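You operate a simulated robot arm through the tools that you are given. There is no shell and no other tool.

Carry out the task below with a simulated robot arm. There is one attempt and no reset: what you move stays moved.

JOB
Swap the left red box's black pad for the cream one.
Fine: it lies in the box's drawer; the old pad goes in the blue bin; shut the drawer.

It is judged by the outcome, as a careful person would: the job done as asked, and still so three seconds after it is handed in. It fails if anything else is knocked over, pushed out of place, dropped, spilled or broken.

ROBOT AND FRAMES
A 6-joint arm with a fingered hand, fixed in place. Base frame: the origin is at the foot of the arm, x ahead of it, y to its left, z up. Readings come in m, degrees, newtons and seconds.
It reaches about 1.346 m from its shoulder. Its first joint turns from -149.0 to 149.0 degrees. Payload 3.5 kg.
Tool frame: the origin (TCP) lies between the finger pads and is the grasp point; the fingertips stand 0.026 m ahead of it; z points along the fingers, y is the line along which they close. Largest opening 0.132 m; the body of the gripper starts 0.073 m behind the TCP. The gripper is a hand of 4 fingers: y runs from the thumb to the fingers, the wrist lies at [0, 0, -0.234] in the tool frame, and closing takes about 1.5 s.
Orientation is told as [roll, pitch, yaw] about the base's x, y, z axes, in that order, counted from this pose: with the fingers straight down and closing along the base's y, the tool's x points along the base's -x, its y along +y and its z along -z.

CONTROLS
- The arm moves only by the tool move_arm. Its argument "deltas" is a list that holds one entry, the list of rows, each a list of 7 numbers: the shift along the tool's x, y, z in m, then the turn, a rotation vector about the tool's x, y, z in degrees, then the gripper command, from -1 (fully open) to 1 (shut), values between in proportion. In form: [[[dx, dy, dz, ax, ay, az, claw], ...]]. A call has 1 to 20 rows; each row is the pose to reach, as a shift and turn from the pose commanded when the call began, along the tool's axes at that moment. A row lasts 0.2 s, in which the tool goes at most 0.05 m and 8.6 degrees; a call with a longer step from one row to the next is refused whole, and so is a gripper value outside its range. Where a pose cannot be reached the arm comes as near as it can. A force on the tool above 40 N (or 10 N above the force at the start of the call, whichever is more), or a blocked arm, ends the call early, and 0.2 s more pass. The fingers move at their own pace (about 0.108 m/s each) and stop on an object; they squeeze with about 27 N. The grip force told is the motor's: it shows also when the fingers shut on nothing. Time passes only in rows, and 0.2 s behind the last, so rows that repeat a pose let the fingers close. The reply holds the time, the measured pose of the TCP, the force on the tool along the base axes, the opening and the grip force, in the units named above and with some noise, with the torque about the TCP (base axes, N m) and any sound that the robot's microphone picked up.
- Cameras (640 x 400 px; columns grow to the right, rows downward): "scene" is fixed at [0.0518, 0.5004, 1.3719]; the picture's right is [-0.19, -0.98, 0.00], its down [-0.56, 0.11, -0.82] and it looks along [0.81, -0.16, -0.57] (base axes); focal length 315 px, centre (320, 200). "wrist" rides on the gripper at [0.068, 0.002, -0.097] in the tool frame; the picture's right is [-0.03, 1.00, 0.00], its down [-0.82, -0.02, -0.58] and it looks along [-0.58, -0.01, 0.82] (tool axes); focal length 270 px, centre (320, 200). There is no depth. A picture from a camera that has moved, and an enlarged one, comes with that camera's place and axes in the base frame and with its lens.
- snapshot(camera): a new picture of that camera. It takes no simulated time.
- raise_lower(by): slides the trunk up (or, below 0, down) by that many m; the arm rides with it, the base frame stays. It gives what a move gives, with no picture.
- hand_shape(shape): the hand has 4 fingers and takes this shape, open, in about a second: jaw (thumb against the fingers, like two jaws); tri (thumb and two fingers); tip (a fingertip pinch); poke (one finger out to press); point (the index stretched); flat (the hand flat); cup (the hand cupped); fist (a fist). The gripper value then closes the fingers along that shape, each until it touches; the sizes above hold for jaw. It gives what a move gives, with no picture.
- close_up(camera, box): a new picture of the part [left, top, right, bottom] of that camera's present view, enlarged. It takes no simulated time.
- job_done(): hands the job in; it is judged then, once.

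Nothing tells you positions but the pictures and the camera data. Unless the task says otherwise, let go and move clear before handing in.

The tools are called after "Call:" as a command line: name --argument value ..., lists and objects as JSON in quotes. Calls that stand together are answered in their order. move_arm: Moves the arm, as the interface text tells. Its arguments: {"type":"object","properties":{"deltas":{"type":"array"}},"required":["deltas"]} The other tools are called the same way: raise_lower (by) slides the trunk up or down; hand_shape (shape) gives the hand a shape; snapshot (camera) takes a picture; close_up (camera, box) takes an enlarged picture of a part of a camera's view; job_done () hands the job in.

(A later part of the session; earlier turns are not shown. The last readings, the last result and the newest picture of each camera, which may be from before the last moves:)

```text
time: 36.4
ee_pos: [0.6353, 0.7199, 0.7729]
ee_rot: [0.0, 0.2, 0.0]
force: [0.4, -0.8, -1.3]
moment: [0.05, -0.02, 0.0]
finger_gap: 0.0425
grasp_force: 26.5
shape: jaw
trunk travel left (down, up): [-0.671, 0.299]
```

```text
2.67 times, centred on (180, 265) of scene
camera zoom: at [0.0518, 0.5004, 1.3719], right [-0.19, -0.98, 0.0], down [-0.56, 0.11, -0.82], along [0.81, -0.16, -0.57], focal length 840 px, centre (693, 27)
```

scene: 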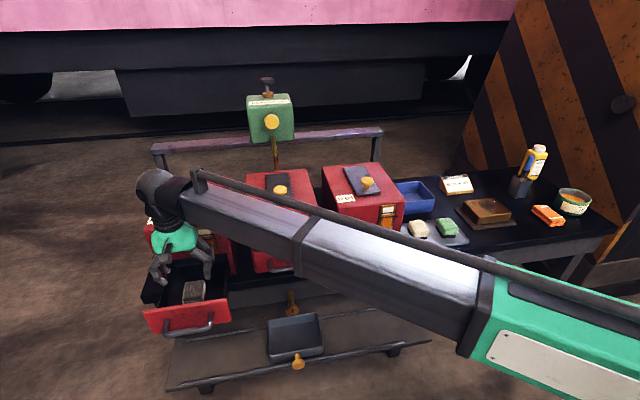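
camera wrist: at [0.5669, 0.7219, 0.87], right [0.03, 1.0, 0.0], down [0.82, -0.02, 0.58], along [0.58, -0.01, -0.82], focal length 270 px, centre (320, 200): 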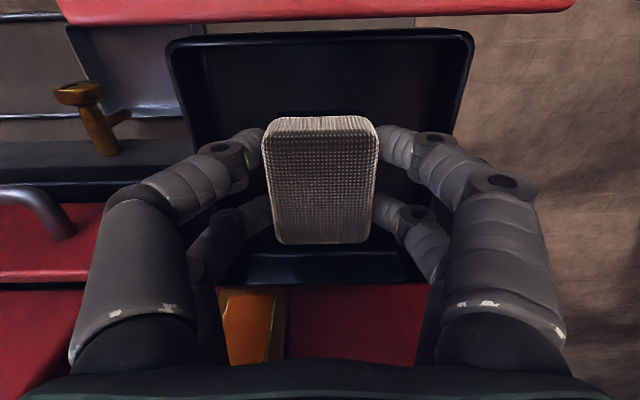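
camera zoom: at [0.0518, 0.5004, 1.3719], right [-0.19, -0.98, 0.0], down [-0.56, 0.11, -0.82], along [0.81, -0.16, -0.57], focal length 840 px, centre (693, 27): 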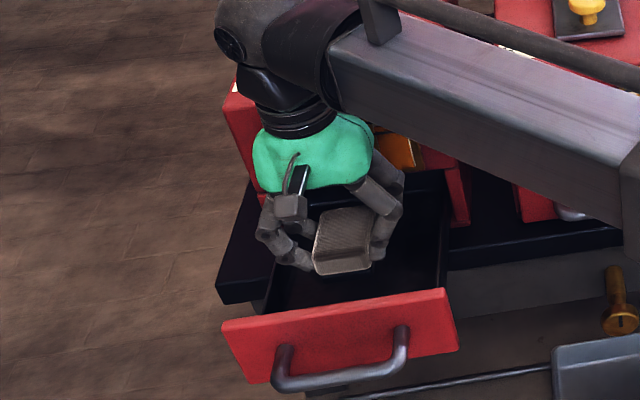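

The old pad is held firmly. I'll raise it well clear of the knobs and carry it over towards the blue bin.

Call:
raise_lower --by 0.26

Call:
move_arm --deltas '[[[0.01, -0.03, 0, 0, 0, 0, 1], [0.01, -0.07, 0, 0, 0, 0, 1], [0.01, -0.115, 0, 0, 0, 0, 1], [0.01, -0.16, 0, 0, 0, 0, 1], [0.01, -0.205, 0, 0, 0, 0, 1], [0.01, -0.25, 0, 0, 0, 0, 1], [0.005, -0.295, 0, 0, 0, 0, 1], [0, -0.34, 0, 0, 0, 0, 1], [-0.005, -0.385, 0, 0, 0, 0, 1], [-0.01, -0.43, 0, 0, 0, 0, 1], [-0.02, -0.475, 0, 0, 0, 0, 1], [-0.03, -0.52, 0, 0, 0, 0, 1], [-0.05, -0.56, 0, 0, 0, 0, 1], [-0.07, -0.6, 0, 0, 0, 0, 1], [-0.09, -0.64, 0, 0, 0, 0, 1], [-0.11, -0.68, 0, 0, 0, 0, 1], [-0.13, -0.715, 0, 0, 0, 0, 1], [-0.15, -0.74, 0, 0, 0, 0, 1], [-0.16, -0.75, 0, 0, 0, 0, 1]]]'

Call:
snapshot --camera "wrist"

Call:
snapshot --camera "scene"

```text
time: 39.1
ee_pos: [0.6354, 0.7194, 1.0324]
ee_rot: [0.0, 0.1, 0.0]
force: [0.3, -0.1, -1.2]
moment: [0.0, 0.0, -0.02]
finger_gap: 0.0426
grasp_force: 26.5
shape: jaw
trunk travel left (down, up): [-0.931, 0.039]
```

```text
time: 43.1
ee_pos: [0.7937, -0.0298, 1.0329]
ee_rot: [-0.1, 0.1, 0.0]
force: [0.5, 0.1, -2.7]
moment: [0.0, 0.0, -0.04]
finger_gap: 0.0425
grasp_force: 27.2
shape: jaw
trunk travel left (down, up): [-0.931, 0.039]
```

```text
taken
camera wrist: at [0.7261, -0.0278, 1.1301], right [0.02, 1.0, 0.0], down [0.82, -0.02, 0.58], along [0.58, -0.01, -0.82], focal length 270 px, centre (320, 200)
```

wrist: 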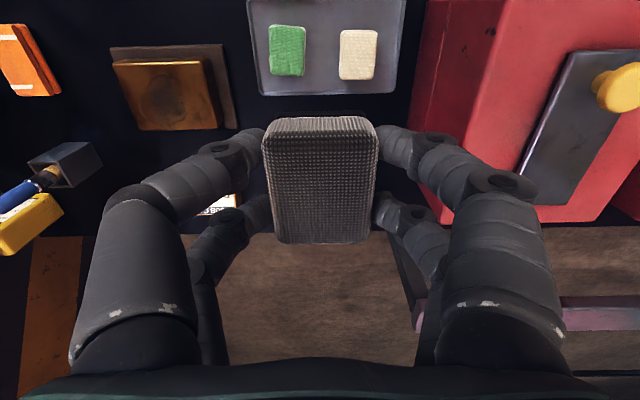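

```text
taken
```

scene: 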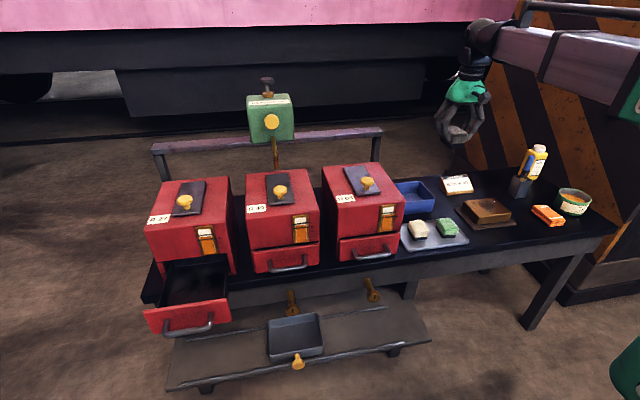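

Call:
close_up --camera "scene" --box '[380, 150, 500, 260]'

Call:
close_up --camera "scene" --box '[130, 230, 260, 350]'

Call:
close_up --camera "wrist" --box '[180, 0, 440, 260]'

```text
3.64 times, centred on (440, 205) of scene
camera zoom: at [0.0518, 0.5004, 1.3719], right [-0.19, -0.98, 0.0], down [-0.56, 0.11, -0.82], along [0.81, -0.16, -0.57], focal length 1146 px, centre (-116, 182)
```

zoom: 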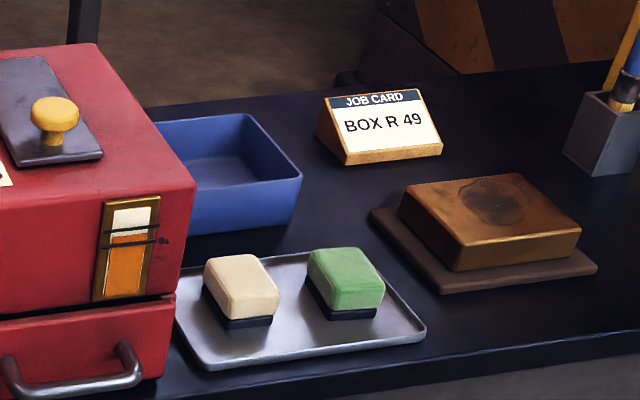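

```text
3.33 times, centred on (195, 290) of scene
camera zoom: at [0.0518, 0.5004, 1.3719], right [-0.19, -0.98, 0.0], down [-0.56, 0.11, -0.82], along [0.81, -0.16, -0.57], focal length 1050 px, centre (737, -100)
```

zoom: 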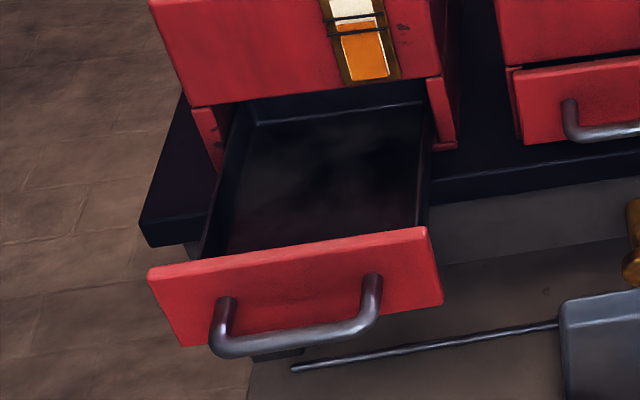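

```text
1.54 times, centred on (310, 130) of wrist
camera zoom: at [0.7261, -0.0278, 1.1301], right [0.02, 1.0, 0.0], down [0.82, -0.02, 0.58], along [0.58, -0.01, -0.82], focal length 416 px, centre (335, 308)
```

zoom: 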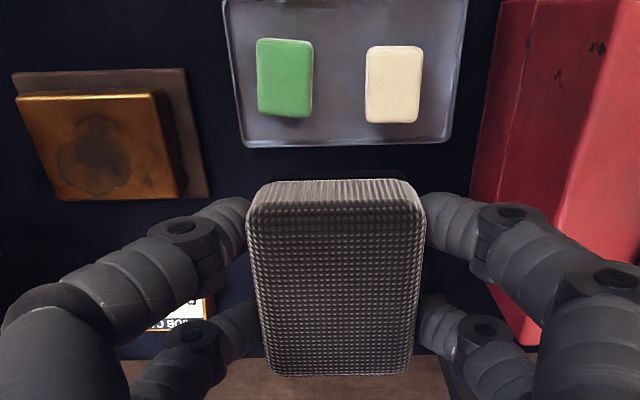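

The bin spans roughly x 0.885–1.01 and y −0.08 to 0.07. I'll move above its centre and lower partway to check.

Call:
move_arm --deltas '[[[-0.04, 0.005, 0, 0, 0, 0, 1], [-0.08, 0.011, 0, 0, 0, 0, 1], [-0.12, 0.017, 0, 0, 0, 0, 1], [-0.151, 0.022, 0, 0, 0, 0, 1], [-0.151, 0.022, 0, 0, 0, 0, 1]]]'

Call:
raise_lower --by -0.18

Call:
snapshot --camera "wrist"

Call:
snapshot --camera "scene"

```text
time: 44.3
ee_pos: [0.9469, -0.0085, 1.0315]
ee_rot: [0.1, 0.2, 0.1]
force: [0.4, -0.6, -1.8]
moment: [0.03, -0.02, 0.03]
finger_gap: 0.0426
grasp_force: 27.5
shape: jaw
trunk travel left (down, up): [-0.931, 0.039]
```

```text
time: 46.3
ee_pos: [0.9465, -0.0093, 0.8522]
ee_rot: [0.1, 0.0, -0.1]
force: [-0.5, -0.4, -1.1]
moment: [0.02, -0.01, -0.02]
finger_gap: 0.0425
grasp_force: 26.4
shape: jaw
trunk travel left (down, up): [-0.751, 0.219]
```

```text
taken
camera wrist: at [0.8783, -0.0062, 0.9502], right [0.03, 1.0, 0.0], down [0.82, -0.02, 0.58], along [0.58, -0.01, -0.82], focal length 270 px, centre (320, 200)
```

wrist: 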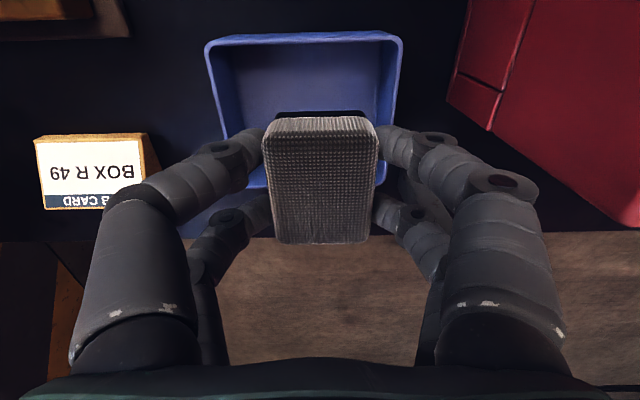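

```text
taken
```

scene: 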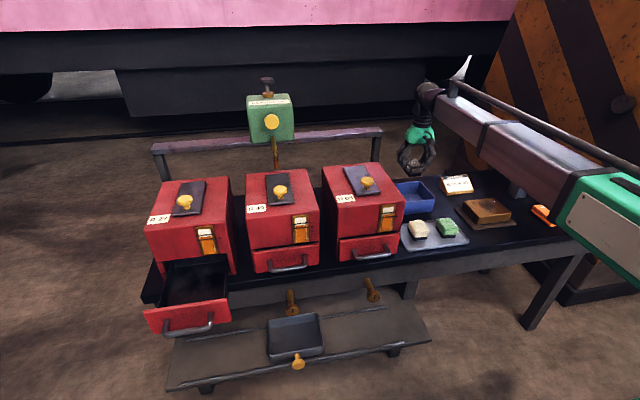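

The bin centre is about (0.955, −0.016). I'll make a small correction and lower into it.

Call:
move_arm --deltas '[[[-0.008, -0.007, 0, 0, 0, 0, 1], [-0.008, -0.007, 0, 0, 0, 0, 1]]]'

Call:
raise_lower --by -0.09

Call:
snapshot --camera "wrist"

Call:
close_up --camera "scene" --box '[340, 110, 500, 260]'

```text
time: 46.9
ee_pos: [0.9554, -0.0147, 0.8532]
ee_rot: [0.0, 0.0, 0.0]
force: [-0.3, 0.4, -1.3]
moment: [-0.03, 0.03, 0.02]
finger_gap: 0.0424
grasp_force: 27.1
shape: jaw
trunk travel left (down, up): [-0.751, 0.219]
```

```text
time: 48.1
ee_pos: [0.954, -0.0152, 0.7625]
ee_rot: [0.0, 0.1, 0.1]
force: [0.4, 0.6, -0.9]
moment: [0.04, 0.0, -0.02]
finger_gap: 0.0423
grasp_force: 27.3
shape: jaw
trunk travel left (down, up): [-0.661, 0.309]
```

```text
taken
camera wrist: at [0.8864, -0.0124, 0.8601], right [0.03, 1.0, 0.0], down [0.82, -0.02, 0.58], along [0.58, -0.01, -0.82], focal length 270 px, centre (320, 200)
```

wrist: 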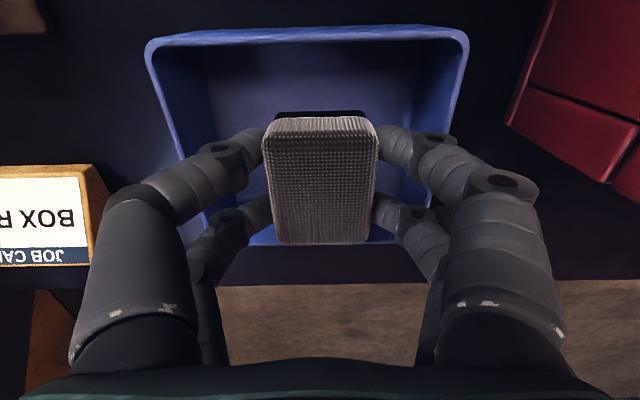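

```text
2.67 times, centred on (420, 185) of scene
camera zoom: at [0.0518, 0.5004, 1.3719], right [-0.19, -0.98, 0.0], down [-0.56, 0.11, -0.82], along [0.81, -0.16, -0.57], focal length 840 px, centre (53, 240)
```

zoom: 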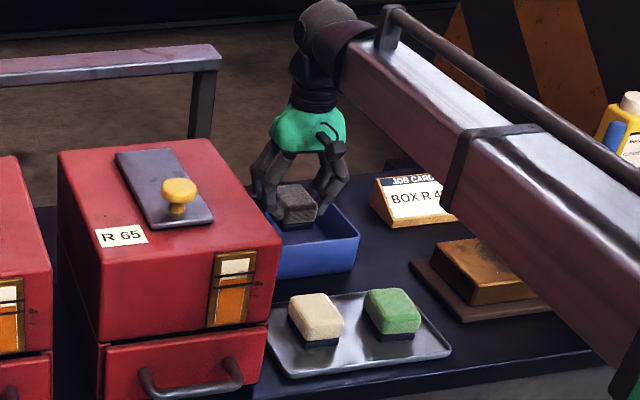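

Call:
raise_lower --by -0.033

Call:
close_up --camera "scene" --box '[380, 140, 480, 220]'

```text
time: 48.9
ee_pos: [0.9532, -0.0153, 0.729]
ee_rot: [0.0, 0.1, -0.1]
force: [0.5, -0.2, -1.9]
moment: [0.0, 0.03, 0.0]
finger_gap: 0.0425
grasp_force: 26.7
shape: jaw
trunk travel left (down, up): [-0.628, 0.342]
```

```text
5.00 times, centred on (430, 180) of scene
camera zoom: at [0.0518, 0.5004, 1.3719], right [-0.19, -0.98, 0.0], down [-0.56, 0.11, -0.82], along [0.81, -0.16, -0.57], focal length 1575 px, centre (-230, 300)
```

zoom: 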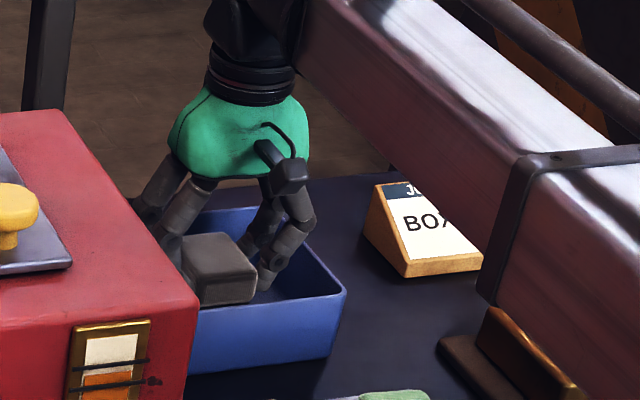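

Call:
raise_lower --by -0.006

```text
time: 49.5
ee_pos: [0.955, -0.0148, 0.7229]
ee_rot: [0.0, 0.2, 0.0]
force: [0.1, 0.2, -0.9]
moment: [0.02, 0.01, -0.02]
finger_gap: 0.0426
grasp_force: 26.5
shape: jaw
trunk travel left (down, up): [-0.622, 0.348]
```

Call:
raise_lower --by -0.005

```text
time: 50.0
ee_pos: [0.9551, -0.0139, 0.7182]
ee_rot: [-0.1, 0.1, 0.1]
force: [-0.2, 0.4, -1.3]
moment: [-0.01, 0.02, 0.03]
finger_gap: 0.0428
grasp_force: 27.1
shape: jaw
trunk travel left (down, up): [-0.617, 0.353]
```

The pad is just above the bin floor, so I'll release it gently.

Call:
move_arm --deltas '[[[0, 0, 0, 0, 0, 0, 0.4], [0, 0, 0, 0, 0, 0, 0.3], [0, 0, 0, 0, 0, 0, 0.15], [0, 0, 0, 0, 0, 0, 0.05], [0, 0, 0, 0, 0, 0, 0.05]]]'

Call:
raise_lower --by 0.08

Call:
snapshot --camera "wrist"

Call:
close_up --camera "scene" --box '[340, 110, 500, 260]'

```text
time: 51.2
ee_pos: [0.955, -0.0143, 0.7185]
ee_rot: [0.1, 0.1, 0.0]
force: [-0.2, -0.1, 1.0]
moment: [-0.01, 0.01, -0.01]
finger_gap: 0.0622
grasp_force: 0.1
shape: jaw
trunk travel left (down, up): [-0.617, 0.353]
```

```text
time: 52.4
ee_pos: [0.9559, -0.0146, 0.7989]
ee_rot: [0.0, 0.1, 0.0]
force: [-0.2, 0.6, -0.2]
moment: [-0.01, 0.04, 0.01]
finger_gap: 0.0622
grasp_force: 0.1
shape: jaw
trunk travel left (down, up): [-0.697, 0.273]
```

```text
taken
camera wrist: at [0.8864, -0.0124, 0.8961], right [0.03, 1.0, 0.0], down [0.82, -0.02, 0.58], along [0.58, -0.01, -0.82], focal length 270 px, centre (320, 200)
```

wrist: 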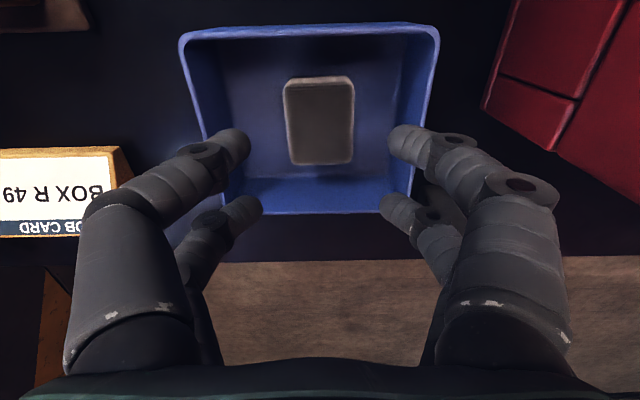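

```text
2.67 times, centred on (420, 185) of scene
camera zoom: at [0.0518, 0.5004, 1.3719], right [-0.19, -0.98, 0.0], down [-0.56, 0.11, -0.82], along [0.81, -0.16, -0.57], focal length 840 px, centre (53, 240)
```

zoom: 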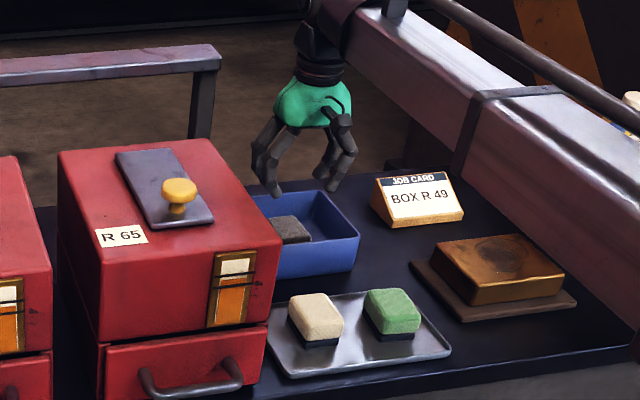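

The old pad lies flat in the bin. Next is the cream pad on the tray, near (0.776, 0.025). I'll rise, move above it and check alignment.

Call:
raise_lower --by 0.08

Call:
move_arm --deltas '[[[0.04, 0.009, 0, 0, 0, 0, -0.03], [0.08, 0.018, 0, 0, 0, 0, -0.03], [0.12, 0.027, 0, 0, 0, 0, -0.03], [0.16, 0.036, 0, 0, 0, 0, -0.03], [0.179, 0.04, 0, 0, 0, 0, -0.03], [0.179, 0.04, 0, 0, 0, 0, -0.03]]]'

Call:
snapshot --camera "wrist"

Call:
snapshot --camera "scene"

```text
time: 53.6
ee_pos: [0.9555, -0.013, 0.8779]
ee_rot: [0.0, 0.1, 0.1]
force: [-1.2, 0.7, 0.4]
moment: [-0.01, 0.01, -0.01]
finger_gap: 0.0619
grasp_force: 0.1
shape: jaw
trunk travel left (down, up): [-0.777, 0.193]
```

```text
time: 55.0
ee_pos: [0.7751, 0.026, 0.8777]
ee_rot: [0.0, 0.1, 0.0]
force: [-0.3, 1.1, -0.2]
moment: [0.01, -0.03, 0.01]
finger_gap: 0.0675
grasp_force: 0.1
shape: jaw
trunk travel left (down, up): [-0.777, 0.193]
```

```text
taken
camera wrist: at [0.7068, 0.0282, 0.9762], right [0.03, 1.0, 0.0], down [0.82, -0.02, 0.58], along [0.58, -0.01, -0.82], focal length 270 px, centre (320, 200)
```

wrist: 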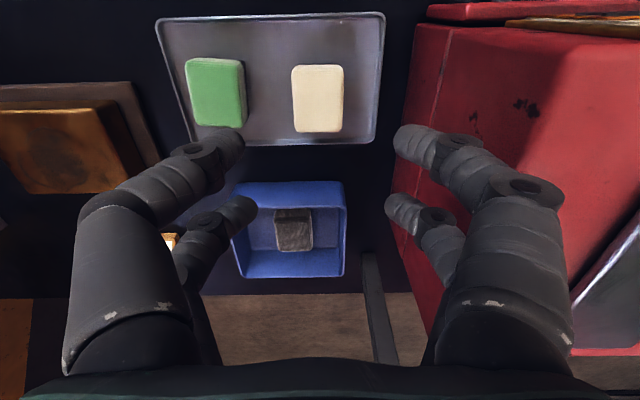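

```text
taken
```

scene: 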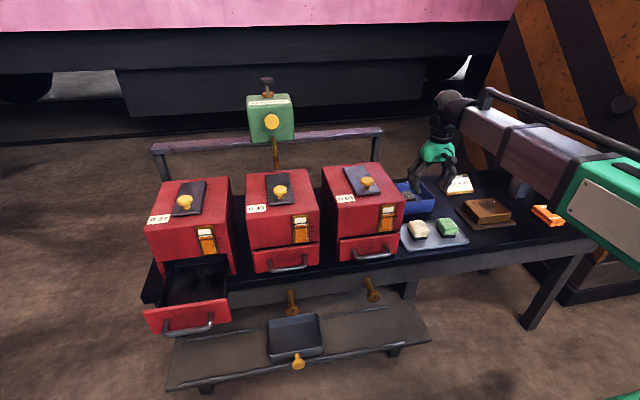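

Call:
raise_lower --by -0.11

Call:
snapshot --camera "wrist"

Call:
close_up --camera "scene" --box '[370, 140, 500, 270]'

```text
time: 56.4
ee_pos: [0.7753, 0.0259, 0.7694]
ee_rot: [0.0, 0.0, 0.0]
force: [0.3, -1.1, -0.9]
moment: [-0.02, 0.05, -0.01]
finger_gap: 0.0672
grasp_force: 0.1
shape: jaw
trunk travel left (down, up): [-0.667, 0.303]
```

```text
taken
camera wrist: at [0.707, 0.028, 0.8662], right [0.03, 1.0, 0.0], down [0.82, -0.02, 0.58], along [0.58, -0.01, -0.82], focal length 270 px, centre (320, 200)
```

wrist: 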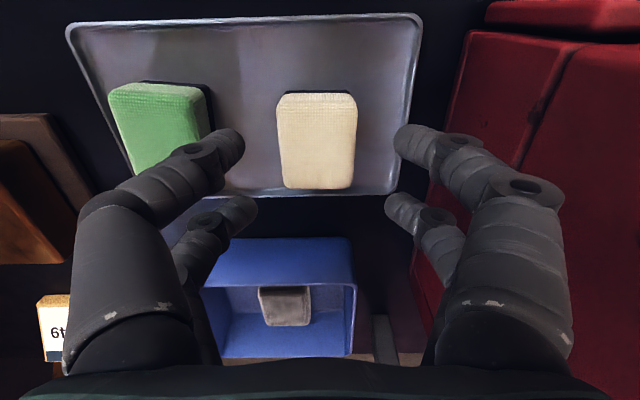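

```text
3.08 times, centred on (435, 205) of scene
camera zoom: at [0.0518, 0.5004, 1.3719], right [-0.19, -0.98, 0.0], down [-0.56, 0.11, -0.82], along [0.81, -0.16, -0.57], focal length 969 px, centre (-34, 185)
```

zoom: 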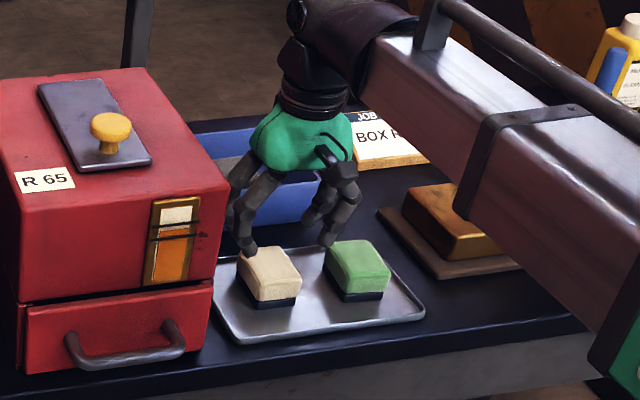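

Call:
raise_lower --by -0.035

Call:
snapshot --camera "wrist"

Call:
close_up --camera "scene" --box '[370, 180, 490, 260]'

```text
time: 57.2
ee_pos: [0.776, 0.0248, 0.7333]
ee_rot: [0.0, 0.0, 0.0]
force: [-0.5, 0.3, 0.8]
moment: [-0.03, -0.02, 0.03]
finger_gap: 0.0674
grasp_force: 0.0
shape: jaw
trunk travel left (down, up): [-0.632, 0.338]
```

```text
taken
camera wrist: at [0.707, 0.028, 0.8312], right [0.03, 1.0, 0.0], down [0.82, -0.02, 0.58], along [0.58, -0.01, -0.82], focal length 270 px, centre (320, 200)
```

wrist: 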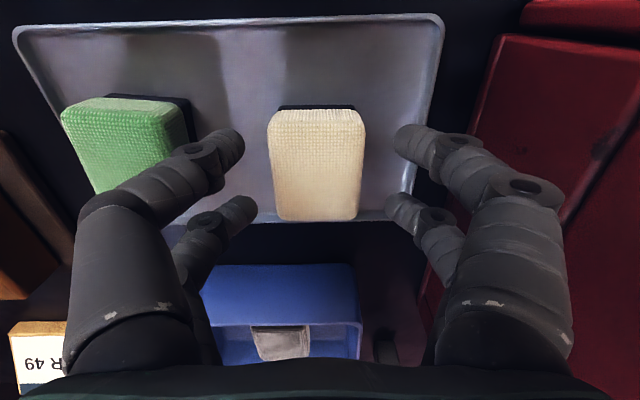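

```text
5.00 times, centred on (430, 220) of scene
camera zoom: at [0.0518, 0.5004, 1.3719], right [-0.19, -0.98, 0.0], down [-0.56, 0.11, -0.82], along [0.81, -0.16, -0.57], focal length 1575 px, centre (-230, 100)
```

zoom: 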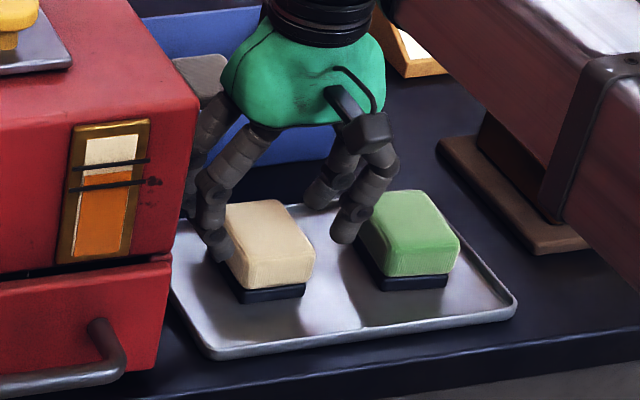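

Call:
raise_lower --by -0.017

Call:
close_up --camera "scene" --box '[370, 180, 490, 260]'

```text
time: 57.8
ee_pos: [0.7751, 0.0251, 0.716]
ee_rot: [0.0, 0.1, -0.1]
force: [-0.2, 1.0, 0.1]
moment: [0.02, 0.02, -0.01]
finger_gap: 0.0671
grasp_force: 0.1
shape: jaw
trunk travel left (down, up): [-0.615, 0.355]
```

```text
5.00 times, centred on (430, 220) of scene
camera zoom: at [0.0518, 0.5004, 1.3719], right [-0.19, -0.98, 0.0], down [-0.56, 0.11, -0.82], along [0.81, -0.16, -0.57], focal length 1575 px, centre (-230, 100)
```

zoom: 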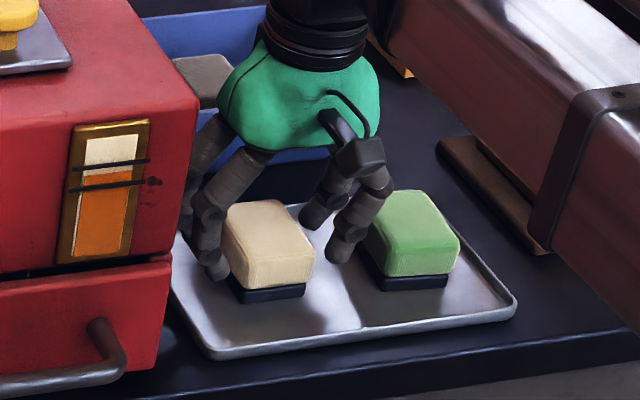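

Call:
move_arm --deltas '[[[0, 0, 0, 0, 0, 0, 0.1], [0, 0, 0, 0, 0, 0, 0.25], [0, 0, 0, 0, 0, 0, 0.4], [0, 0, 0, 0, 0, 0, 0.6], [0, 0, 0, 0, 0, 0, 0.8], [0, 0, 0, 0, 0, 0, 1], [0, 0, 0, 0, 0, 0, 1], [0, 0, 0, 0, 0, 0, 1]]]'

Call:
raise_lower --by 0.04

Call:
snapshot --camera "wrist"

Call:
close_up --camera "scene" --box '[370, 160, 490, 260]'

```text
time: 59.6
ee_pos: [0.7761, 0.0254, 0.7155]
ee_rot: [0.0, 0.1, 0.0]
force: [0.3, -0.4, 0.4]
moment: [0.01, 0.04, -0.03]
finger_gap: 0.0431
grasp_force: 27.4
shape: jaw
trunk travel left (down, up): [-0.615, 0.355]
```

```text
time: 60.4
ee_pos: [0.7751, 0.0253, 0.7581]
ee_rot: [0.0, 0.1, 0.0]
force: [-0.9, 0.0, -1.1]
moment: [0.03, -0.01, -0.03]
finger_gap: 0.0431
grasp_force: 26.9
shape: jaw
trunk travel left (down, up): [-0.655, 0.315]
```

```text
taken
camera wrist: at [0.7071, 0.028, 0.8541], right [0.03, 1.0, 0.0], down [0.82, -0.02, 0.58], along [0.58, -0.01, -0.82], focal length 270 px, centre (320, 200)
```

wrist: 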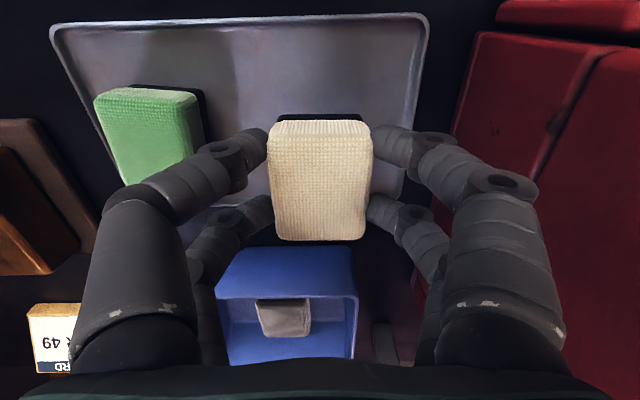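

```text
4.00 times, centred on (430, 210) of scene
camera zoom: at [0.0518, 0.5004, 1.3719], right [-0.19, -0.98, 0.0], down [-0.56, 0.11, -0.82], along [0.81, -0.16, -0.57], focal length 1260 px, centre (-120, 160)
```

zoom: 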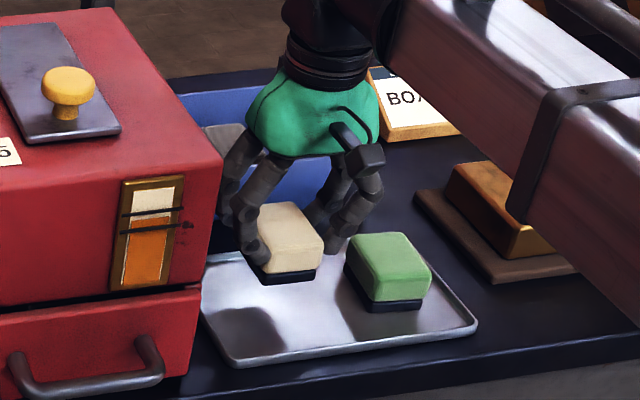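

The cream pad is held upright with its black base down. I'll raise it and carry it back over to the open drawer of R 27.

Call:
raise_lower --by 0.27

Call:
move_arm --deltas '[[[0.01, 0.03, 0, 0, 0, 0, 1], [0.02, 0.07, 0, 0, 0, 0, 1], [0.03, 0.11, 0, 0, 0, 0, 1], [0.04, 0.15, 0, 0, 0, 0, 1], [0.05, 0.19, 0, 0, 0, 0, 1], [0.06, 0.23, 0, 0, 0, 0, 1], [0.07, 0.27, 0, 0, 0, 0, 1], [0.08, 0.31, 0, 0, 0, 0, 1], [0.09, 0.35, 0, 0, 0, 0, 1], [0.1, 0.39, 0, 0, 0, 0, 1], [0.11, 0.43, 0, 0, 0, 0, 1], [0.12, 0.47, 0, 0, 0, 0, 1], [0.13, 0.51, 0, 0, 0, 0, 1], [0.14, 0.55, 0, 0, 0, 0, 1], [0.14, 0.59, 0, 0, 0, 0, 1], [0.14, 0.63, 0, 0, 0, 0, 1], [0.14, 0.665, 0, 0, 0, 0, 1], [0.14, 0.685, 0, 0, 0, 0, 1], [0.14, 0.694, 0, 0, 0, 0, 1], [0.14, 0.694, 0, 0, 0, 0, 1]]]'

Call:
snapshot --camera "wrist"

Call:
snapshot --camera "scene"

```text
time: 63.2
ee_pos: [0.7767, 0.0268, 1.0265]
ee_rot: [0.0, 0.2, 0.0]
force: [-0.1, -0.2, -1.1]
moment: [0.01, 0.0, -0.01]
finger_gap: 0.0432
grasp_force: 27.3
shape: jaw
trunk travel left (down, up): [-0.925, 0.045]
```

```text
time: 67.4
ee_pos: [0.6344, 0.7201, 1.0267]
ee_rot: [0.0, 0.1, -0.1]
force: [-0.5, -0.1, -0.7]
moment: [0.0, 0.0, 0.0]
finger_gap: 0.0429
grasp_force: 27.4
shape: jaw
trunk travel left (down, up): [-0.925, 0.045]
```

```text
taken
camera wrist: at [0.5663, 0.7225, 1.1241], right [0.03, 1.0, 0.0], down [0.82, -0.02, 0.58], along [0.58, -0.01, -0.82], focal length 270 px, centre (320, 200)
```

wrist: 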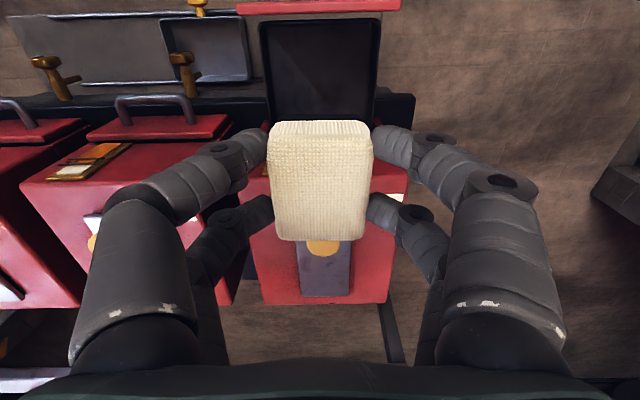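

```text
taken
```

scene: 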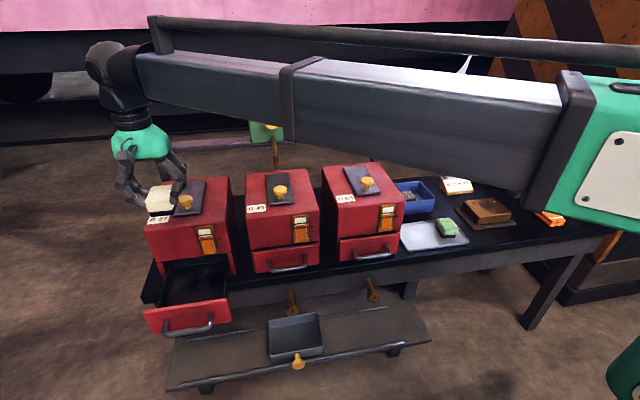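

Call:
raise_lower --by -0.24

Call:
snapshot --camera "wrist"

Call:
close_up --camera "scene" --box '[110, 190, 250, 340]'

```text
time: 69.9
ee_pos: [0.6349, 0.7204, 0.786]
ee_rot: [0.0, 0.1, 0.0]
force: [0.4, 0.7, -2.1]
moment: [-0.03, 0.02, 0.01]
finger_gap: 0.0428
grasp_force: 27.0
shape: jaw
trunk travel left (down, up): [-0.685, 0.285]
```

```text
taken
camera wrist: at [0.5665, 0.7222, 0.8841], right [0.03, 1.0, 0.0], down [0.82, -0.02, 0.58], along [0.58, -0.01, -0.82], focal length 270 px, centre (320, 200)
```

wrist: 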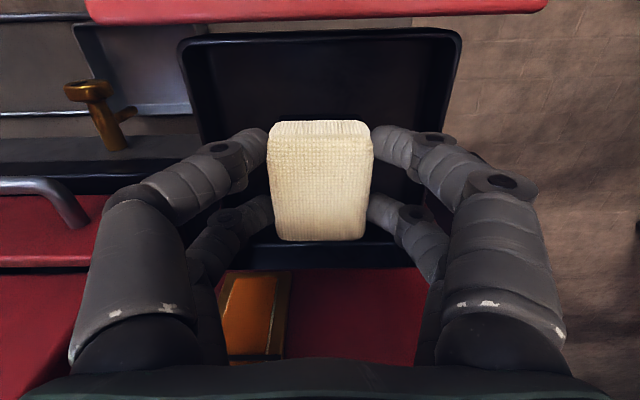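

```text
2.67 times, centred on (180, 265) of scene
camera zoom: at [0.0518, 0.5004, 1.3719], right [-0.19, -0.98, 0.0], down [-0.56, 0.11, -0.82], along [0.81, -0.16, -0.57], focal length 840 px, centre (693, 27)
```

zoom: 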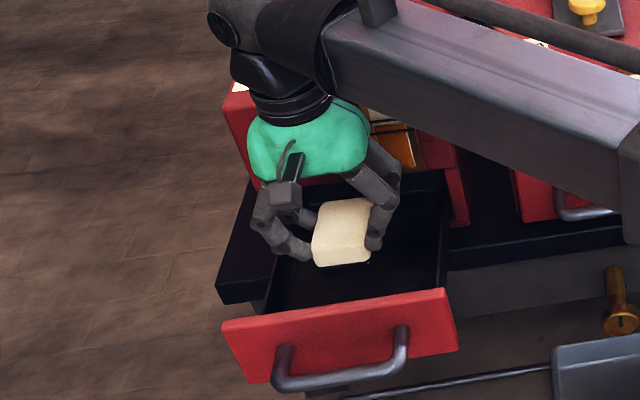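

Call:
raise_lower --by -0.052

Call:
close_up --camera "scene" --box '[130, 240, 250, 340]'

Call:
raise_lower --by -0.006

```text
time: 70.8
ee_pos: [0.6355, 0.7202, 0.7336]
ee_rot: [0.1, 0.0, 0.1]
force: [-0.5, -0.1, -1.5]
moment: [0.0, 0.01, 0.01]
finger_gap: 0.0429
grasp_force: 27.2
shape: jaw
trunk travel left (down, up): [-0.633, 0.337]
```

```text
4.00 times, centred on (190, 290) of scene
camera zoom: at [0.0518, 0.5004, 1.3719], right [-0.19, -0.98, 0.0], down [-0.56, 0.11, -0.82], along [0.81, -0.16, -0.57], focal length 1260 px, centre (840, -160)
```

zoom: 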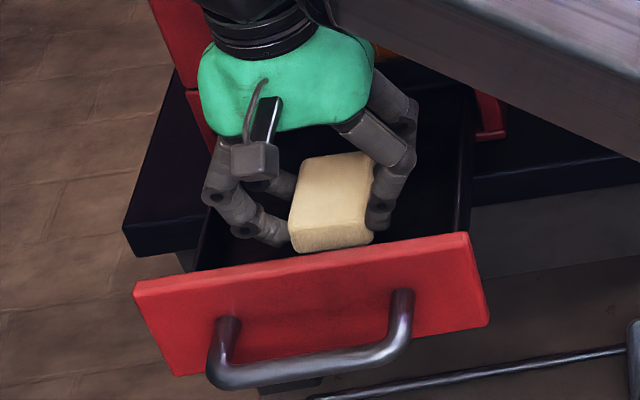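

```text
time: 71.4
ee_pos: [0.6356, 0.7186, 0.7303]
ee_rot: [0.0, 0.1, 0.0]
force: [1.5, 0.4, 4.6]
moment: [-0.03, 0.05, 0.02]
finger_gap: 0.0431
grasp_force: 26.9
shape: jaw
trunk travel left (down, up): [-0.627, 0.343]
```

The tool feels a light upward push, so the pad is resting on the drawer floor. Opening the fingers gently.

Call:
move_arm --deltas '[[[0, 0, 0, 0, 0, 0, 0.4], [0, 0, 0, 0, 0, 0, 0.3], [0, 0, 0, 0, 0, 0, 0.15], [0, 0, 0, 0, 0, 0, 0.0], [0, 0, 0, 0, 0, 0, -0.05], [0, 0, 0, 0, 0, 0, -0.05]]]'

Call:
raise_lower --by 0.1

Call:
snapshot --camera "wrist"

Call:
close_up --camera "scene" --box '[130, 240, 250, 340]'

```text
time: 72.8
ee_pos: [0.6354, 0.7198, 0.729]
ee_rot: [0.0, 0.1, 0.0]
force: [0.4, 0.0, 0.3]
moment: [-0.01, 0.03, -0.03]
finger_gap: 0.0687
grasp_force: 0.0
shape: jaw
trunk travel left (down, up): [-0.627, 0.343]
```

```text
time: 74.1
ee_pos: [0.6365, 0.7192, 0.8282]
ee_rot: [-0.1, 0.1, 0.0]
force: [-0.5, -0.3, -0.6]
moment: [-0.01, -0.01, -0.03]
finger_gap: 0.0685
grasp_force: 0.1
shape: jaw
trunk travel left (down, up): [-0.727, 0.243]
```

```text
taken
camera wrist: at [0.5665, 0.7222, 0.9261], right [0.03, 1.0, 0.0], down [0.82, -0.02, 0.58], along [0.58, -0.01, -0.82], focal length 270 px, centre (320, 200)
```

wrist: 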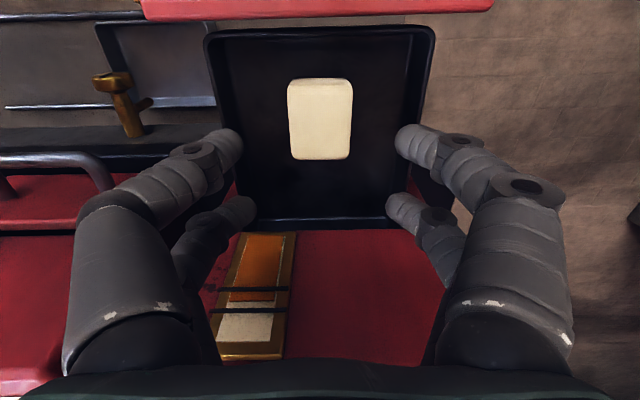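

```text
4.00 times, centred on (190, 290) of scene
camera zoom: at [0.0518, 0.5004, 1.3719], right [-0.19, -0.98, 0.0], down [-0.56, 0.11, -0.82], along [0.81, -0.16, -0.57], focal length 1260 px, centre (840, -160)
```

zoom: 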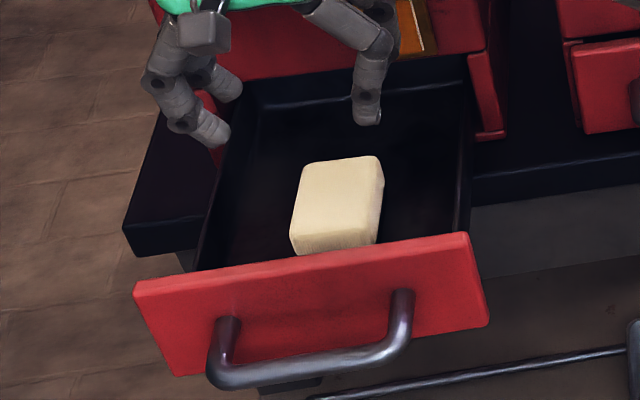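

The cream pad lies flat in the drawer where the old one was. Next I'll retreat, take the earlier 45° hand pose and grip the handle again to push the drawer shut under control.

Call:
raise_lower --by 0.1

Call:
move_arm --deltas '[[[0.03, 0, 0, 0, 0, 0, 0], [0.07, 0, 0, 0, 0, 0, 0.1], [0.11, 0, 0, 0, 0, -8.5, 0.2], [0.15, 0, 0, 0, 0, -17, 0.2], [0.18, -0.002, 0, 0, 0, -25.5, 0.2], [0.2, -0.004, 0, 0, 0, -34, 0.2], [0.205, -0.006, 0, 0, 0, -42.5, 0.2], [0.205, -0.006, 0, 0, 0, -51, 0.2], [0.205, -0.006, 0, 0, 0, -59.5, 0.2], [0.205, -0.006, 0, 0, 0, -68, 0.2], [0.205, -0.006, 0, 0, 0, -76.5, 0.2], [0.205, -0.006, 0, 0, 0, -85, 0.2], [0.205, -0.006, 0, 0, 0, -90, 0.2], [0.205, -0.006, 0, 0, 0, -90, 0.2]]]'

Call:
move_arm --deltas '[[[0, 0, 0, 7.5, 0, 0, 0.2], [0, 0, 0, 15, 0, 0, 0.2], [0, 0, 0, 22.5, 0, 0, 0.2], [0, 0, 0, 30, 0, 0, 0.2], [0, 0, 0, 37.5, 0, 0, 0.2], [0, 0, 0, 45, 0, 0, 0.2], [0, 0, 0, 45, 0, 0, 0.2]]]'

Call:
snapshot --camera "scene"

```text
time: 75.4
ee_pos: [0.6342, 0.7197, 0.9277]
ee_rot: [0.1, 0.2, 0.0]
force: [-0.4, -0.8, 0.3]
moment: [-0.02, 0.0, 0.0]
finger_gap: 0.0686
grasp_force: 0.1
shape: jaw
trunk travel left (down, up): [-0.827, 0.143]
```

```text
time: 78.4
ee_pos: [0.4294, 0.7125, 0.9293]
ee_rot: [0.1, 0.0, 90.1]
force: [0.8, -0.5, 0.3]
moment: [0.02, -0.01, 0.0]
finger_gap: 0.0535
grasp_force: 0.0
shape: jaw
trunk travel left (down, up): [-0.827, 0.143]
```

```text
time: 80.0
ee_pos: [0.4292, 0.7169, 0.9971]
ee_rot: [-45.0, 0.1, 90.0]
force: [0.3, 0.5, 0.4]
moment: [0.0, 0.0, -0.01]
finger_gap: 0.0532
grasp_force: 0.1
shape: jaw
out of reach, approached as far as the arm can: row 2, 3, 4, 5, 6, 7
trunk travel left (down, up): [-0.827, 0.143]
```

```text
taken
```

scene: 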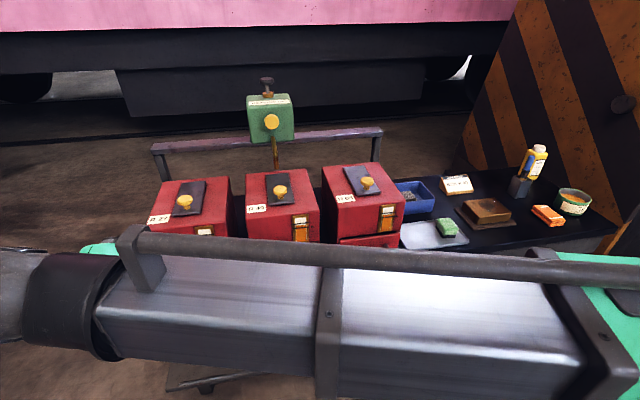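

Call:
raise_lower --by -0.22

Call:
move_arm --deltas '[[[0.003, 0, 0, 0, 0, 0, 0.2], [0.003, 0, 0, 0, 0, 0, 0.2]]]'

Call:
snapshot --camera "wrist"

```text
time: 82.4
ee_pos: [0.4281, 0.7153, 0.7766]
ee_rot: [-45.0, -0.1, 90.0]
force: [-0.1, -0.3, 0.0]
moment: [-0.03, -0.01, 0.02]
finger_gap: 0.0529
grasp_force: 0.0
shape: jaw
trunk travel left (down, up): [-0.607, 0.363]
```

```text
time: 83.0
ee_pos: [0.428, 0.7116, 0.7765]
ee_rot: [-44.8, 0.0, 90.0]
force: [0.1, -0.1, 0.4]
moment: [0.03, 0.0, 0.01]
finger_gap: 0.0531
grasp_force: 0.0
shape: jaw
trunk travel left (down, up): [-0.607, 0.363]
```

```text
taken
camera wrist: at [0.359, 0.6444, 0.8448], right [-0.71, 0.03, -0.71], down [-0.39, 0.82, 0.42], along [0.59, 0.58, -0.57], focal length 270 px, centre (320, 200)
```

wrist: 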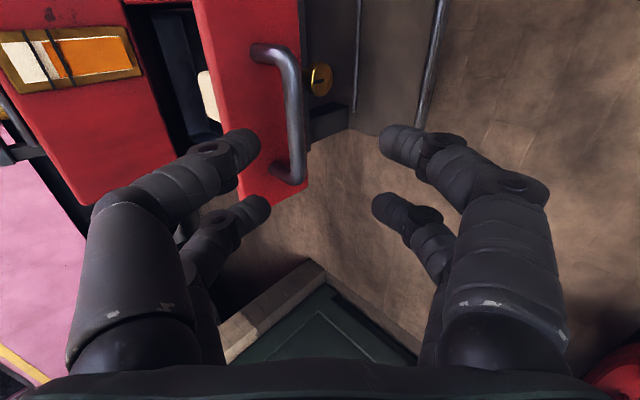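

Call:
raise_lower --by -0.038

Call:
move_arm --deltas '[[[0, -0.012, 0.012, 0, 0, 0, 0.2], [0, -0.024, 0.024, 0, 0, 0, 0.2], [0, -0.034, 0.034, 0, 0, 0, 0.2], [0, -0.041, 0.041, 0, 0, 0, 0.2]]]'

Call:
close_up --camera "wrist" --box '[180, 30, 500, 230]'

```text
time: 83.8
ee_pos: [0.4295, 0.7123, 0.7391]
ee_rot: [-44.9, 0.1, 89.9]
force: [0.2, 0.3, 0.4]
moment: [0.01, 0.01, -0.01]
finger_gap: 0.0529
grasp_force: 0.2
shape: jaw
trunk travel left (down, up): [-0.569, 0.401]
```

```text
time: 84.8
ee_pos: [0.4867, 0.7117, 0.7396]
ee_rot: [-44.9, 0.1, 90.0]
force: [0.2, -0.5, 1.1]
moment: [0.01, -0.01, 0.04]
finger_gap: 0.0531
grasp_force: 0.0
shape: jaw
trunk travel left (down, up): [-0.569, 0.401]
```

```text
2.00 times, centred on (340, 130) of wrist
camera zoom: at [0.4167, 0.6441, 0.8068], right [-0.71, 0.02, -0.71], down [-0.39, 0.82, 0.42], along [0.59, 0.58, -0.57], focal length 541 px, centre (280, 340)
```

zoom: 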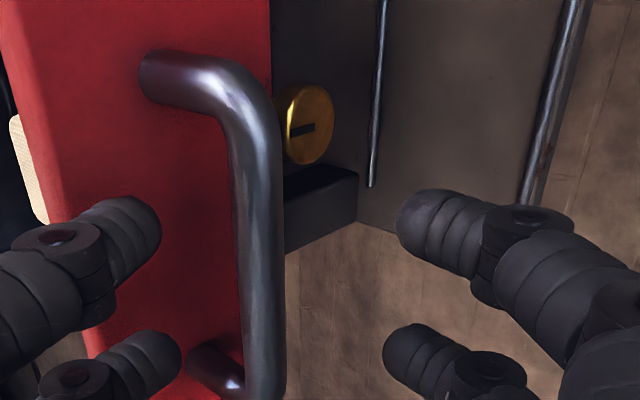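

Call:
raise_lower --by -0.012

Call:
move_arm --deltas '[[[0, -0.004, 0.004, 0, 0, 0, 0.2], [0, -0.008, 0.008, 0, 0, 0, 0.2], [0, -0.008, 0.008, 0, 0, 0, 0.5], [0, -0.008, 0.008, 0, 0, 0, 0.8], [0, -0.008, 0.008, 0, 0, 0, 1], [0, -0.008, 0.008, 0, 0, 0, 1], [0, -0.008, 0.008, 0, 0, 0, 1], [0, -0.008, 0.008, 0, 0, 0, 1]]]'

Call:
snapshot --camera "wrist"

```text
time: 85.4
ee_pos: [0.4876, 0.7124, 0.7259]
ee_rot: [-44.9, 0.0, 90.0]
force: [1.2, 0.9, -0.3]
moment: [0.01, 0.03, 0.02]
finger_gap: 0.0533
grasp_force: 0.2
shape: jaw
trunk travel left (down, up): [-0.557, 0.413]
```

```text
time: 87.2
ee_pos: [0.4966, 0.7116, 0.7265]
ee_rot: [-45.0, -0.1, 90.0]
force: [0.6, 3.3, 16.4]
moment: [0.07, -0.51, 0.04]
finger_gap: 0.0059
grasp_force: 27.3
shape: jaw
trunk travel left (down, up): [-0.557, 0.413]
```

```text
taken
camera wrist: at [0.4278, 0.6439, 0.796], right [-0.71, 0.03, -0.71], down [-0.39, 0.82, 0.42], along [0.59, 0.58, -0.57], focal length 270 px, centre (320, 200)
```

wrist: 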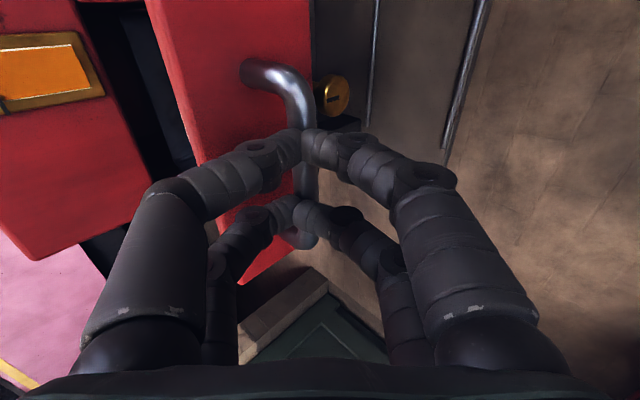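

The grip is too close to the fingertips. I'll reopen, go about 8 mm deeper and grip again.

Call:
move_arm --deltas '[[[0, 0, 0, 0, 0, 0, 0.8], [0, 0, 0, 0, 0, 0, 0.5], [0, 0, 0, 0, 0, 0, 0.25], [0, 0, 0, 0, 0, 0, 0.25], [0, 0, 0, 0, 0, 0, 0.25]]]'

Call:
close_up --camera "wrist" --box '[180, 30, 500, 230]'

Call:
close_up --camera "scene" --box '[110, 220, 270, 340]'

```text
time: 88.4
ee_pos: [0.4974, 0.7131, 0.7268]
ee_rot: [-44.8, 0.0, 90.0]
force: [-0.3, -0.9, 0.6]
moment: [0.0, 0.0, 0.03]
finger_gap: 0.0494
grasp_force: 0.0
shape: jaw
trunk travel left (down, up): [-0.557, 0.413]
```

```text
2.00 times, centred on (340, 130) of wrist
camera zoom: at [0.428, 0.6444, 0.7948], right [-0.71, 0.03, -0.71], down [-0.39, 0.82, 0.42], along [0.59, 0.58, -0.57], focal length 541 px, centre (280, 340)
```

zoom: 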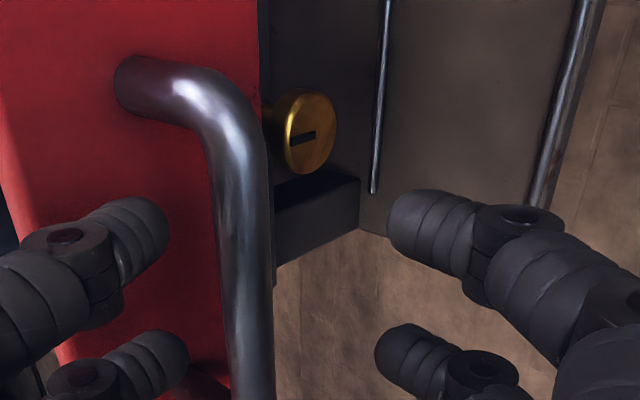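

```text
3.33 times, centred on (190, 280) of scene
camera zoom: at [0.0518, 0.5004, 1.3719], right [-0.19, -0.98, 0.0], down [-0.56, 0.11, -0.82], along [0.81, -0.16, -0.57], focal length 1050 px, centre (753, -67)
```

zoom: 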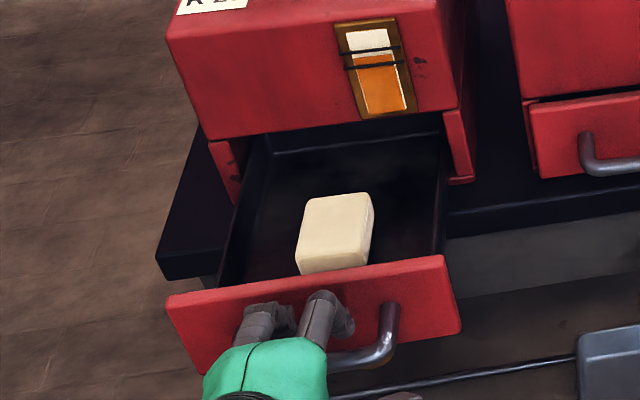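

Call:
move_arm --deltas '[[[0, -0.0045, 0.0045, 0, 0, 0, 0.25], [0, -0.0085, 0.0085, 0, 0, 0, 0.25], [0, -0.0085, 0.0085, 0, 0, 0, 0.25]]]'

Call:
close_up --camera "wrist" --box '[180, 30, 500, 230]'

```text
time: 89.2
ee_pos: [0.51, 0.7119, 0.7258]
ee_rot: [-44.9, 0.0, 90.0]
force: [-0.6, -0.2, 0.1]
moment: [-0.02, 0.01, -0.03]
finger_gap: 0.049
grasp_force: 0.1
shape: jaw
trunk travel left (down, up): [-0.557, 0.413]
```

```text
2.00 times, centred on (340, 130) of wrist
camera zoom: at [0.4399, 0.6437, 0.7948], right [-0.71, 0.03, -0.71], down [-0.39, 0.82, 0.42], along [0.59, 0.58, -0.57], focal length 541 px, centre (280, 340)
```

zoom: 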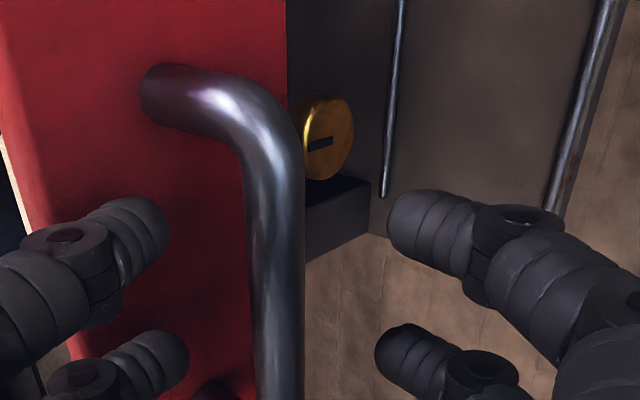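

The bar is now centred between the fingers and deeper in. Gripping again.

Call:
move_arm --deltas '[[[0, 0, 0, 0, 0, 0, 0.5], [0, 0, 0, 0, 0, 0, 0.8], [0, 0, 0, 0, 0, 0, 1], [0, 0, 0, 0, 0, 0, 1], [0, 0, 0, 0, 0, 0, 1], [0, 0, 0, 0, 0, 0, 1]]]'

```text
time: 90.6
ee_pos: [0.5092, 0.7109, 0.7274]
ee_rot: [-44.9, -0.1, 89.9]
force: [-1.3, 0.2, 4.0]
moment: [-0.02, -0.05, 0.03]
finger_gap: 0.0082
grasp_force: 27.1
shape: jaw
trunk travel left (down, up): [-0.557, 0.413]
```

Call:
move_arm --deltas '[[[0, -0.004, 0.004, 0, 0, 0, 1], [0, -0.01, 0.01, 0, 0, 0, 1], [0, -0.017, 0.017, 0, 0, 0, 1], [0, -0.024, 0.024, 0, 0, 0, 1], [0, -0.031, 0.031, 0, 0, 0, 1], [0, -0.038, 0.038, 0, 0, 0, 1], [0, -0.045, 0.045, 0, 0, 0, 1], [0, -0.052, 0.052, 0, 0, 0, 1], [0, -0.059, 0.059, 0, 0, 0, 1], [0, -0.066, 0.066, 0, 0, 0, 1], [0, -0.073, 0.073, 0, 0, 0, 1], [0, -0.079, 0.079, 0, 0, 0, 1], [0, -0.083, 0.083, 0, 0, 0, 1], [0, -0.085, 0.085, 0, 0, 0, 1]]]'

Call:
close_up --camera "scene" --box '[110, 170, 310, 320]'

```text
time: 93.6
ee_pos: [0.6295, 0.7113, 0.7264]
ee_rot: [-44.9, -0.1, 90.1]
force: [-2.1, -0.3, 4.7]
moment: [-0.04, -0.03, 0.0]
finger_gap: 0.0081
grasp_force: 26.4
shape: jaw
trunk travel left (down, up): [-0.557, 0.413]
```

```text
2.67 times, centred on (210, 245) of scene
camera zoom: at [0.0518, 0.5004, 1.3719], right [-0.19, -0.98, 0.0], down [-0.56, 0.11, -0.82], along [0.81, -0.16, -0.57], focal length 840 px, centre (613, 80)
```

zoom: 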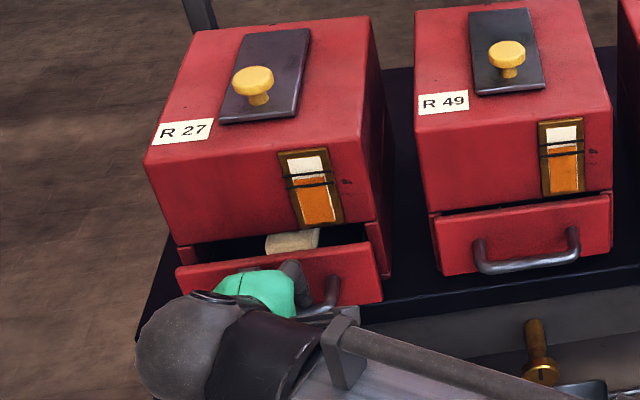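

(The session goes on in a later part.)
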